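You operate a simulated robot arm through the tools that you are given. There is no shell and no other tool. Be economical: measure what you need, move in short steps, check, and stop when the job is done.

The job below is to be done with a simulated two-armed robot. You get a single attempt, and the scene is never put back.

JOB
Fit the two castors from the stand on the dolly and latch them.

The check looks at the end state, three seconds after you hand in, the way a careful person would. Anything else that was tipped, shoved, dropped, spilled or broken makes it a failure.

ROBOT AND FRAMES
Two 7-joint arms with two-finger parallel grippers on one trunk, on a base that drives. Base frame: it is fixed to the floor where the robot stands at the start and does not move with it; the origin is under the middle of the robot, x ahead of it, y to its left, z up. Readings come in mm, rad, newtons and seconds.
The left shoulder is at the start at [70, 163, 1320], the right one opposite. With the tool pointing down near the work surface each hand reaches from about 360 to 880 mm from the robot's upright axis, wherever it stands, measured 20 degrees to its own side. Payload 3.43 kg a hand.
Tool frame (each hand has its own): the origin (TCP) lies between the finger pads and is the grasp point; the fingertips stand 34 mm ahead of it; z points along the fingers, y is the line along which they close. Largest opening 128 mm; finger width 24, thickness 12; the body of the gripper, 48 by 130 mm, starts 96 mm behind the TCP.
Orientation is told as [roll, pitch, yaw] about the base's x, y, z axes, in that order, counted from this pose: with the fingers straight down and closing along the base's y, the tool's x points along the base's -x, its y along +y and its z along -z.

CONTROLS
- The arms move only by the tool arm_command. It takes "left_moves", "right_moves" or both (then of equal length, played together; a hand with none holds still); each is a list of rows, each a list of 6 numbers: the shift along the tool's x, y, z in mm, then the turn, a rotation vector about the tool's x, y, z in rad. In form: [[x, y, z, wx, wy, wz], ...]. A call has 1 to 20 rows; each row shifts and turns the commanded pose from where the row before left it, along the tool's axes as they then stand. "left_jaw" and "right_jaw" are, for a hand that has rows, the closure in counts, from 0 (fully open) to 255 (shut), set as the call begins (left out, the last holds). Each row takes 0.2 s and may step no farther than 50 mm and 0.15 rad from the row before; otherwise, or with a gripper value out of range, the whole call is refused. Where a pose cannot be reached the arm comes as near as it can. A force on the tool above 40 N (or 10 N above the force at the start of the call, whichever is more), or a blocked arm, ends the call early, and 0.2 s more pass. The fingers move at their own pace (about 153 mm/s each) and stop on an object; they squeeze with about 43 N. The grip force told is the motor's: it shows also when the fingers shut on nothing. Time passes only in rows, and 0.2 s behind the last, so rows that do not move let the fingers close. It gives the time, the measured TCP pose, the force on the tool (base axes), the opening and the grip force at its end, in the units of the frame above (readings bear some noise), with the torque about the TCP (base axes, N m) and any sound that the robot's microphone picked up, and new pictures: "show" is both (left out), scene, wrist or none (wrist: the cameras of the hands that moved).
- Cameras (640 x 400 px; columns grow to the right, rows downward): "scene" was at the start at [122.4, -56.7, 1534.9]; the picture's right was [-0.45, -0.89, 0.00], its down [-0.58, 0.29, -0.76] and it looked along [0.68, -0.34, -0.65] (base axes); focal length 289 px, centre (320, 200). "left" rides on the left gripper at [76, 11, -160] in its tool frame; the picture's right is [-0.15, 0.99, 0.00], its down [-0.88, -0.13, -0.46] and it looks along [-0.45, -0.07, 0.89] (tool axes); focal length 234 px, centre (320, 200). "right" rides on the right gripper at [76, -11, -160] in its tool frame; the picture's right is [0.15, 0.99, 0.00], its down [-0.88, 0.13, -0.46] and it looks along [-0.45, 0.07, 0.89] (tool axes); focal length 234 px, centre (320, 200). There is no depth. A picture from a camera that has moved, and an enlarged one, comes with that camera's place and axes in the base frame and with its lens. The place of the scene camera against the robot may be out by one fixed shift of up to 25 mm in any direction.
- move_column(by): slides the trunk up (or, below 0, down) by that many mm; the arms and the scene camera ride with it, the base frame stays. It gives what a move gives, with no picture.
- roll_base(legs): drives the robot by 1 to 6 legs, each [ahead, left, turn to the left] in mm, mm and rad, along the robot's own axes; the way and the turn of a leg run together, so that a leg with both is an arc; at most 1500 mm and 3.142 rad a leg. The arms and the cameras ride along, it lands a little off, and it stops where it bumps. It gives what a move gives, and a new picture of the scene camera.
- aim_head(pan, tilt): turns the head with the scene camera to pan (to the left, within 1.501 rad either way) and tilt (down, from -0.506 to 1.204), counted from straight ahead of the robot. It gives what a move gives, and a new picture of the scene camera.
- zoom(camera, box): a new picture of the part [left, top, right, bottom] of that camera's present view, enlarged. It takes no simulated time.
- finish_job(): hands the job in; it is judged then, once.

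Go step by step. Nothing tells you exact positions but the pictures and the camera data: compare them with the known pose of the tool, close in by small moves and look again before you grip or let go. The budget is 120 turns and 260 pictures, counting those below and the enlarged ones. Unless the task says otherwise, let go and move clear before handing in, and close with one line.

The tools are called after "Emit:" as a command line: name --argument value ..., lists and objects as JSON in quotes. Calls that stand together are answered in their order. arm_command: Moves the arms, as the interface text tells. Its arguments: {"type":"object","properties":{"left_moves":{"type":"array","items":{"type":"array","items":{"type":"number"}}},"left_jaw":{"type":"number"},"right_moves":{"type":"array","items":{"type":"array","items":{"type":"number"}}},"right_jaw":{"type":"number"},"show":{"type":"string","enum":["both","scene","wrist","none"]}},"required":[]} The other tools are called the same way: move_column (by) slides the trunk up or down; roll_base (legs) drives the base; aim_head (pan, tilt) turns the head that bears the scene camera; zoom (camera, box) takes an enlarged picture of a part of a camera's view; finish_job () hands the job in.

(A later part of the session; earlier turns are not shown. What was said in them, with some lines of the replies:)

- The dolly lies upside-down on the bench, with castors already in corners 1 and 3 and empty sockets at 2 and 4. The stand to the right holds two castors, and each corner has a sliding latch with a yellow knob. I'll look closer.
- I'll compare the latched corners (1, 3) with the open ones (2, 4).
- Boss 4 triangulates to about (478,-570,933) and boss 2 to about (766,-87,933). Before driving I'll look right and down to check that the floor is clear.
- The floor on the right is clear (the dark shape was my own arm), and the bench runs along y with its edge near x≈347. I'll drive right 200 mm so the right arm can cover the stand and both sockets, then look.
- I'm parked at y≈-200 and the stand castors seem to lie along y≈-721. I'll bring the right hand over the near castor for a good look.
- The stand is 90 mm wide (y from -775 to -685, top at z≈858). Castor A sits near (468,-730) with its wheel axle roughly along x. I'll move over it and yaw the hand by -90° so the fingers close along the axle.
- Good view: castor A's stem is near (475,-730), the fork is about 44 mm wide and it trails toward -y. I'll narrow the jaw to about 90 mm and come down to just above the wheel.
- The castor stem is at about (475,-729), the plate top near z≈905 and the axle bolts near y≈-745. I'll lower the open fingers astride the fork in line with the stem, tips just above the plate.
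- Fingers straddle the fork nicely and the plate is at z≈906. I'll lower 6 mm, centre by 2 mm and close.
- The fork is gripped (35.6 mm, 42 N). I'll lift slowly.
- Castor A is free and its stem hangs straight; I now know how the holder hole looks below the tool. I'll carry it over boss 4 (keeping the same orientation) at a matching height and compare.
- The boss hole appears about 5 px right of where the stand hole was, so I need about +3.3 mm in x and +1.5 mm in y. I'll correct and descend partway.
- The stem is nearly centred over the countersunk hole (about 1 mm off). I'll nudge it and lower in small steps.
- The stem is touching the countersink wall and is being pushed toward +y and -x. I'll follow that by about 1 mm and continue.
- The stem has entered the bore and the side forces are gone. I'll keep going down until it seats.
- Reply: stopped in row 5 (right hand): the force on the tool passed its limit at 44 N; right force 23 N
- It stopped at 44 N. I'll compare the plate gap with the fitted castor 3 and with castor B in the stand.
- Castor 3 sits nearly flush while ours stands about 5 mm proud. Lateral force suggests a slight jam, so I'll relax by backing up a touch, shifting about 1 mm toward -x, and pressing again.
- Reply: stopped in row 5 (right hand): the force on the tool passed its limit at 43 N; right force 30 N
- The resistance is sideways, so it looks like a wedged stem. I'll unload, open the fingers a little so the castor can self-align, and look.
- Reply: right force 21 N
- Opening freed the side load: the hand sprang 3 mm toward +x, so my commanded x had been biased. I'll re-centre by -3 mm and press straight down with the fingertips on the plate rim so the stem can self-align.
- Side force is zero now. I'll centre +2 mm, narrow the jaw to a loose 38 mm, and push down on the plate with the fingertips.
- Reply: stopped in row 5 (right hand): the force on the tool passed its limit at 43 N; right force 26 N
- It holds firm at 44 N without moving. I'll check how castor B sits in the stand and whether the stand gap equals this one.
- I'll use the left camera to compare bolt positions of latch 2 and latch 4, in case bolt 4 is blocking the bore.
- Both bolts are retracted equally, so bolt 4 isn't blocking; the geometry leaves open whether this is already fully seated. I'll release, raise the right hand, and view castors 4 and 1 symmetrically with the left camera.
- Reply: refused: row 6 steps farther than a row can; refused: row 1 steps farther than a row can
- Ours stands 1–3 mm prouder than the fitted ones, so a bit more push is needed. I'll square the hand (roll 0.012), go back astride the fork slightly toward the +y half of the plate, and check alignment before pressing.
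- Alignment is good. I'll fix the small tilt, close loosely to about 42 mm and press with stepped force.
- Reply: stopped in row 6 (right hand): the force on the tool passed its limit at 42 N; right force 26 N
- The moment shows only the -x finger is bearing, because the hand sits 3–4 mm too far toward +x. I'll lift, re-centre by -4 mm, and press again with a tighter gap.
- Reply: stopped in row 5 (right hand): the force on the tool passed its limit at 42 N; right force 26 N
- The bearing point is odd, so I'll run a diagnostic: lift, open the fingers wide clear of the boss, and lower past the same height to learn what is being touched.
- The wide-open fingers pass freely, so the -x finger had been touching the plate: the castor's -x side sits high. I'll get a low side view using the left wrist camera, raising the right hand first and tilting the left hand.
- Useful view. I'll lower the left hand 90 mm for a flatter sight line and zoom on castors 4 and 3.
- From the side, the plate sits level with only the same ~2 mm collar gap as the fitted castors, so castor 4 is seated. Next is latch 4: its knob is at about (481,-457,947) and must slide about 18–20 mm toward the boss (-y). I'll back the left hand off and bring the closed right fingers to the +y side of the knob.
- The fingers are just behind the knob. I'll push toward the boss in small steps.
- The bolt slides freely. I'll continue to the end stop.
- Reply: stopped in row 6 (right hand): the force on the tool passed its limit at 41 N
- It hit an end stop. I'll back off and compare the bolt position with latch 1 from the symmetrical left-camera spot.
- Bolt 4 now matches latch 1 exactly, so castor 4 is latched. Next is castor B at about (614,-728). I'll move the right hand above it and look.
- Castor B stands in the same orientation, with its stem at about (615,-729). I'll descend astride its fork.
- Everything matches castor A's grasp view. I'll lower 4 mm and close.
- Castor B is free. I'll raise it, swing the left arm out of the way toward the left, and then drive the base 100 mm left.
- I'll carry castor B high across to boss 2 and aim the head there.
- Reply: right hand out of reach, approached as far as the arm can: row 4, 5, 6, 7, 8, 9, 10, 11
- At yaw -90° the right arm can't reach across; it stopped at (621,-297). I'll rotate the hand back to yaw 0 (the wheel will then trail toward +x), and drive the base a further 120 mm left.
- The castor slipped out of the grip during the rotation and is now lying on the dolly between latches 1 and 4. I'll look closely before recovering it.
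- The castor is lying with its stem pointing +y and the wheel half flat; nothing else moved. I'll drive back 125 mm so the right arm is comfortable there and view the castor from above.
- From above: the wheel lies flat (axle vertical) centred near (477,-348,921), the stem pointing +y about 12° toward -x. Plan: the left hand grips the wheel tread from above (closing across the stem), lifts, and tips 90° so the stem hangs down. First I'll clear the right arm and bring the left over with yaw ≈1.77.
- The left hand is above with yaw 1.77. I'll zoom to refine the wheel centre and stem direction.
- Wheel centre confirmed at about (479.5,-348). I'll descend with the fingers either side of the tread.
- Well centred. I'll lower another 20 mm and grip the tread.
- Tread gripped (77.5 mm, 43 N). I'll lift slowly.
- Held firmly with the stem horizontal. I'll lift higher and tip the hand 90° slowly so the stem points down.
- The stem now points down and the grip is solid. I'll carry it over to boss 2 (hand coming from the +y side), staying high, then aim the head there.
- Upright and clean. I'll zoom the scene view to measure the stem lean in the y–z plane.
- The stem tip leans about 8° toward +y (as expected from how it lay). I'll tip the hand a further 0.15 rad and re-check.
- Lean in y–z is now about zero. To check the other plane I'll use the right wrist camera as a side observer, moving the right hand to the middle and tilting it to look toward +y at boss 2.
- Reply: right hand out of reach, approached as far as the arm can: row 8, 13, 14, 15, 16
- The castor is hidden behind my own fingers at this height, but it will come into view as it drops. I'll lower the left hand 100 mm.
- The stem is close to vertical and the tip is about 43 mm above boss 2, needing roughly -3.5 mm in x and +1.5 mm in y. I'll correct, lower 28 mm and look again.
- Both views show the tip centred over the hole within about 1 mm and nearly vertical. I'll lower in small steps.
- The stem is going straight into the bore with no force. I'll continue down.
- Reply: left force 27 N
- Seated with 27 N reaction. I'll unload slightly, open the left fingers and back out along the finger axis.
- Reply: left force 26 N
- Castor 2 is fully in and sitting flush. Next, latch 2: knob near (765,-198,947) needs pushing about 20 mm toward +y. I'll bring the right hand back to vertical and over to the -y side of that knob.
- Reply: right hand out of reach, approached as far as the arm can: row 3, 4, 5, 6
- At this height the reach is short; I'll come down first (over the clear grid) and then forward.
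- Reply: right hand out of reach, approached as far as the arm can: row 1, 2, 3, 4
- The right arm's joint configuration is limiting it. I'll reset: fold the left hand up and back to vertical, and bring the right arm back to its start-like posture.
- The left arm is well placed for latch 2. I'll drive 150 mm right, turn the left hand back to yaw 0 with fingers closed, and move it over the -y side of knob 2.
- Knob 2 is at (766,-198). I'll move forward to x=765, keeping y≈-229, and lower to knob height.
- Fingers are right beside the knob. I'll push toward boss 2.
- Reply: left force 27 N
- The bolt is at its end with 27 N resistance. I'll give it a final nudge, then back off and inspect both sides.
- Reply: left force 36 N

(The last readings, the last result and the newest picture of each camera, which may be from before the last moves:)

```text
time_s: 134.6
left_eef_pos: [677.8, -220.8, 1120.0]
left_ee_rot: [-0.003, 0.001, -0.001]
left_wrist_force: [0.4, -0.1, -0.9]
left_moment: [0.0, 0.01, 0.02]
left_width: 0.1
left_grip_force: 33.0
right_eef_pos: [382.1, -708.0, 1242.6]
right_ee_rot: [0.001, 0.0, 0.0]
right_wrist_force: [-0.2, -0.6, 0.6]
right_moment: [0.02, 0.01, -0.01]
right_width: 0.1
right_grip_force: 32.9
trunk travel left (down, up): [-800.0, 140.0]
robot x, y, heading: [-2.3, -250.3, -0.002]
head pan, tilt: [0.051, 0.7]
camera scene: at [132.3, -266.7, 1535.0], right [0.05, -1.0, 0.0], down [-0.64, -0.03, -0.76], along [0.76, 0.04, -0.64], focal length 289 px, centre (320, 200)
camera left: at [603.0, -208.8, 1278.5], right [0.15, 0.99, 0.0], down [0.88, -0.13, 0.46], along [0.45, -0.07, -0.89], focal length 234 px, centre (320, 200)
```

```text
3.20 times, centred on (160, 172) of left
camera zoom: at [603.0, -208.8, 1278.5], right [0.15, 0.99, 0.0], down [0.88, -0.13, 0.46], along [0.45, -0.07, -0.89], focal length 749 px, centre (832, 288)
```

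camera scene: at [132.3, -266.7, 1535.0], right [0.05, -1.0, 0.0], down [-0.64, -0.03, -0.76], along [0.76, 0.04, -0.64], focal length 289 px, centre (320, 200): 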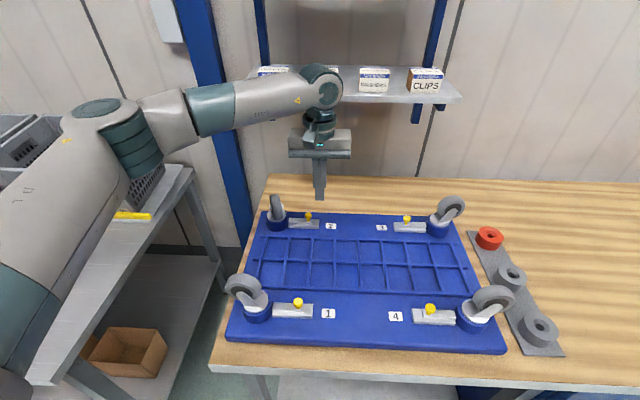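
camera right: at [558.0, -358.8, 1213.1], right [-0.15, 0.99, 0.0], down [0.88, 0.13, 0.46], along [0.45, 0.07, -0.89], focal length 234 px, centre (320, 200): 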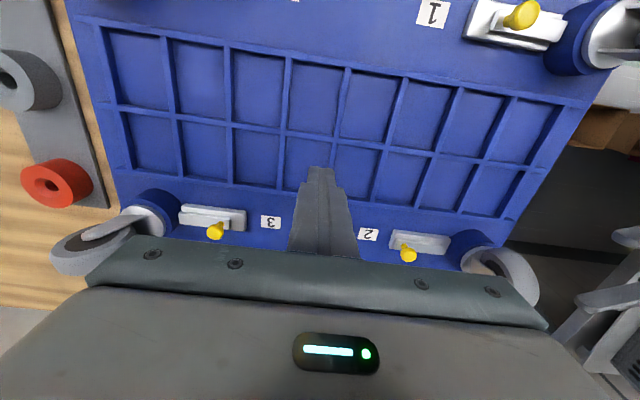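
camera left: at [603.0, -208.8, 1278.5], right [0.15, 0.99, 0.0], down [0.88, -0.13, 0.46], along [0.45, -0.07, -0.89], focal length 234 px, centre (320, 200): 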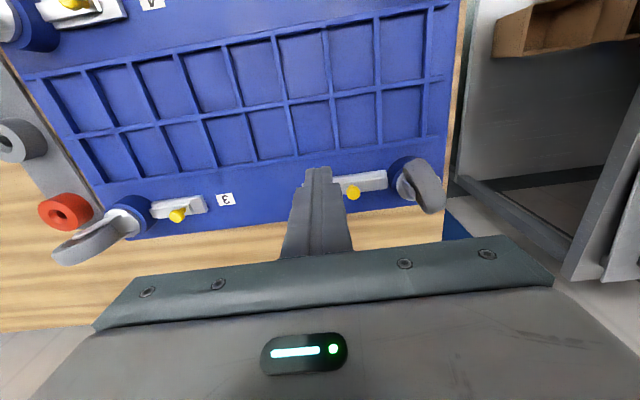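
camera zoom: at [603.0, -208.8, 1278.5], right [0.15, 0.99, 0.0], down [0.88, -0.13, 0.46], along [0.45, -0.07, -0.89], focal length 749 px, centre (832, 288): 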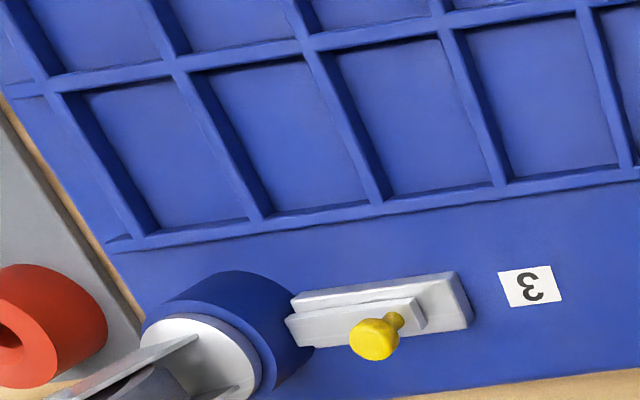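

Bolt 2 matches latch 3. I'll do a final comparison of the plate gaps on castor 4 versus the others.

Emit:
zoom --camera "scene" --box '[400, 275, 530, 345]'

Emit:
zoom --camera "scene" --box '[450, 290, 510, 335]'

Emit:
zoom --camera "scene" --box '[220, 270, 280, 330]'

Emit:
zoom --camera "scene" --box '[425, 195, 475, 240]'

Emit:
zoom --camera "scene" --box '[255, 190, 305, 235]'

```text
4.92 times, centred on (465, 310) of scene
camera zoom: at [132.3, -266.7, 1535.0], right [0.05, -1.0, 0.0], down [-0.64, -0.03, -0.76], along [0.76, 0.04, -0.64], focal length 1422 px, centre (-394, -342)
```

zoom: 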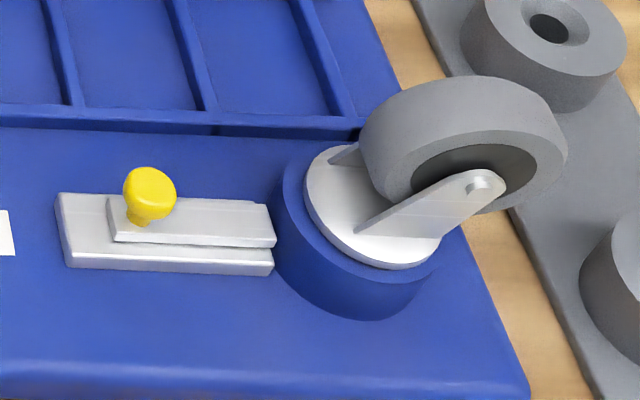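

```text
8.89 times, centred on (480, 312) of scene
camera zoom: at [132.3, -266.7, 1535.0], right [0.05, -1.0, 0.0], down [-0.64, -0.03, -0.76], along [0.76, 0.04, -0.64], focal length 2568 px, centre (-1102, -800)
```

zoom: 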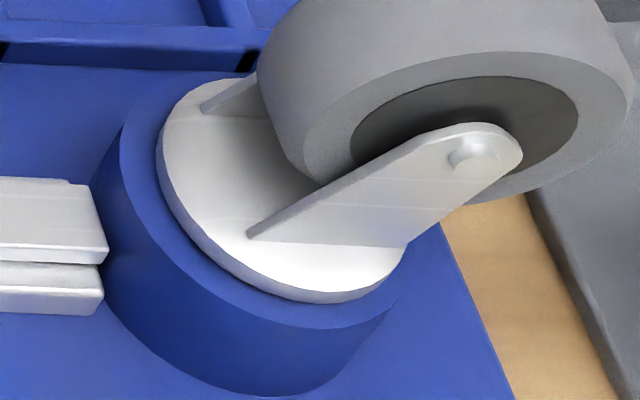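

```text
6.67 times, centred on (250, 300) of scene
camera zoom: at [132.3, -266.7, 1535.0], right [0.05, -1.0, 0.0], down [-0.64, -0.03, -0.76], along [0.76, 0.04, -0.64], focal length 1926 px, centre (787, -467)
```

zoom: 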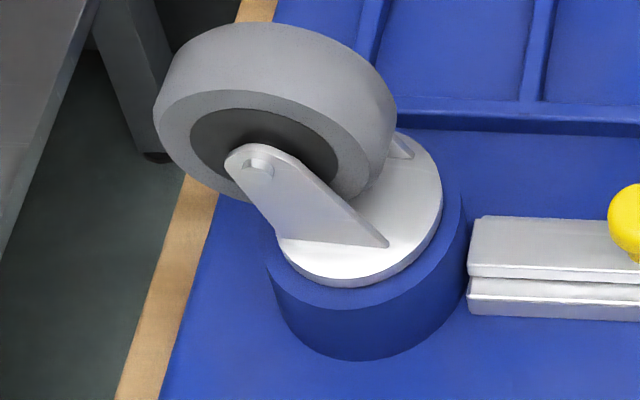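

```text
8.89 times, centred on (450, 218) of scene
camera zoom: at [132.3, -266.7, 1535.0], right [0.05, -1.0, 0.0], down [-0.64, -0.03, -0.76], along [0.76, 0.04, -0.64], focal length 2568 px, centre (-836, 44)
```

zoom: 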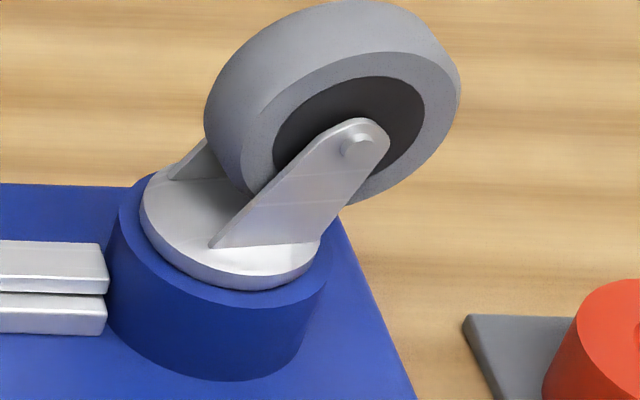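

```text
8.89 times, centred on (280, 212) of scene
camera zoom: at [132.3, -266.7, 1535.0], right [0.05, -1.0, 0.0], down [-0.64, -0.03, -0.76], along [0.76, 0.04, -0.64], focal length 2568 px, centre (676, 89)
```

zoom: 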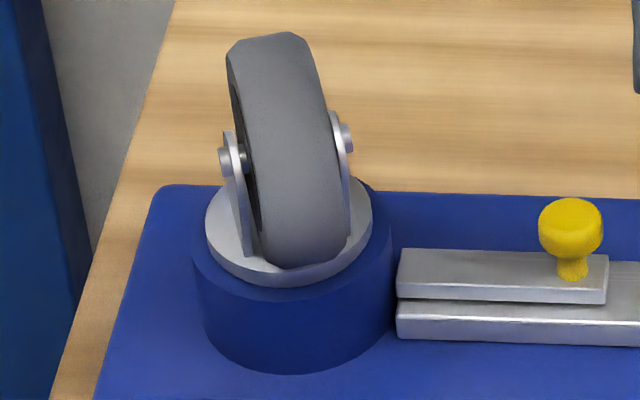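

All four corners look alike: plates seated, bolts fully extended, the stand and everything else undisturbed, and both hands clear. Handing in.

Emit:
finish_job

```text
The job is handed in.
```

Both castors from the stand are fitted in corners 2 and 4 of the dolly and latched. I dropped the second one onto the dolly while carrying it, then picked it up and fitted it. The close-ups afterwards showed nothing else disturbed.
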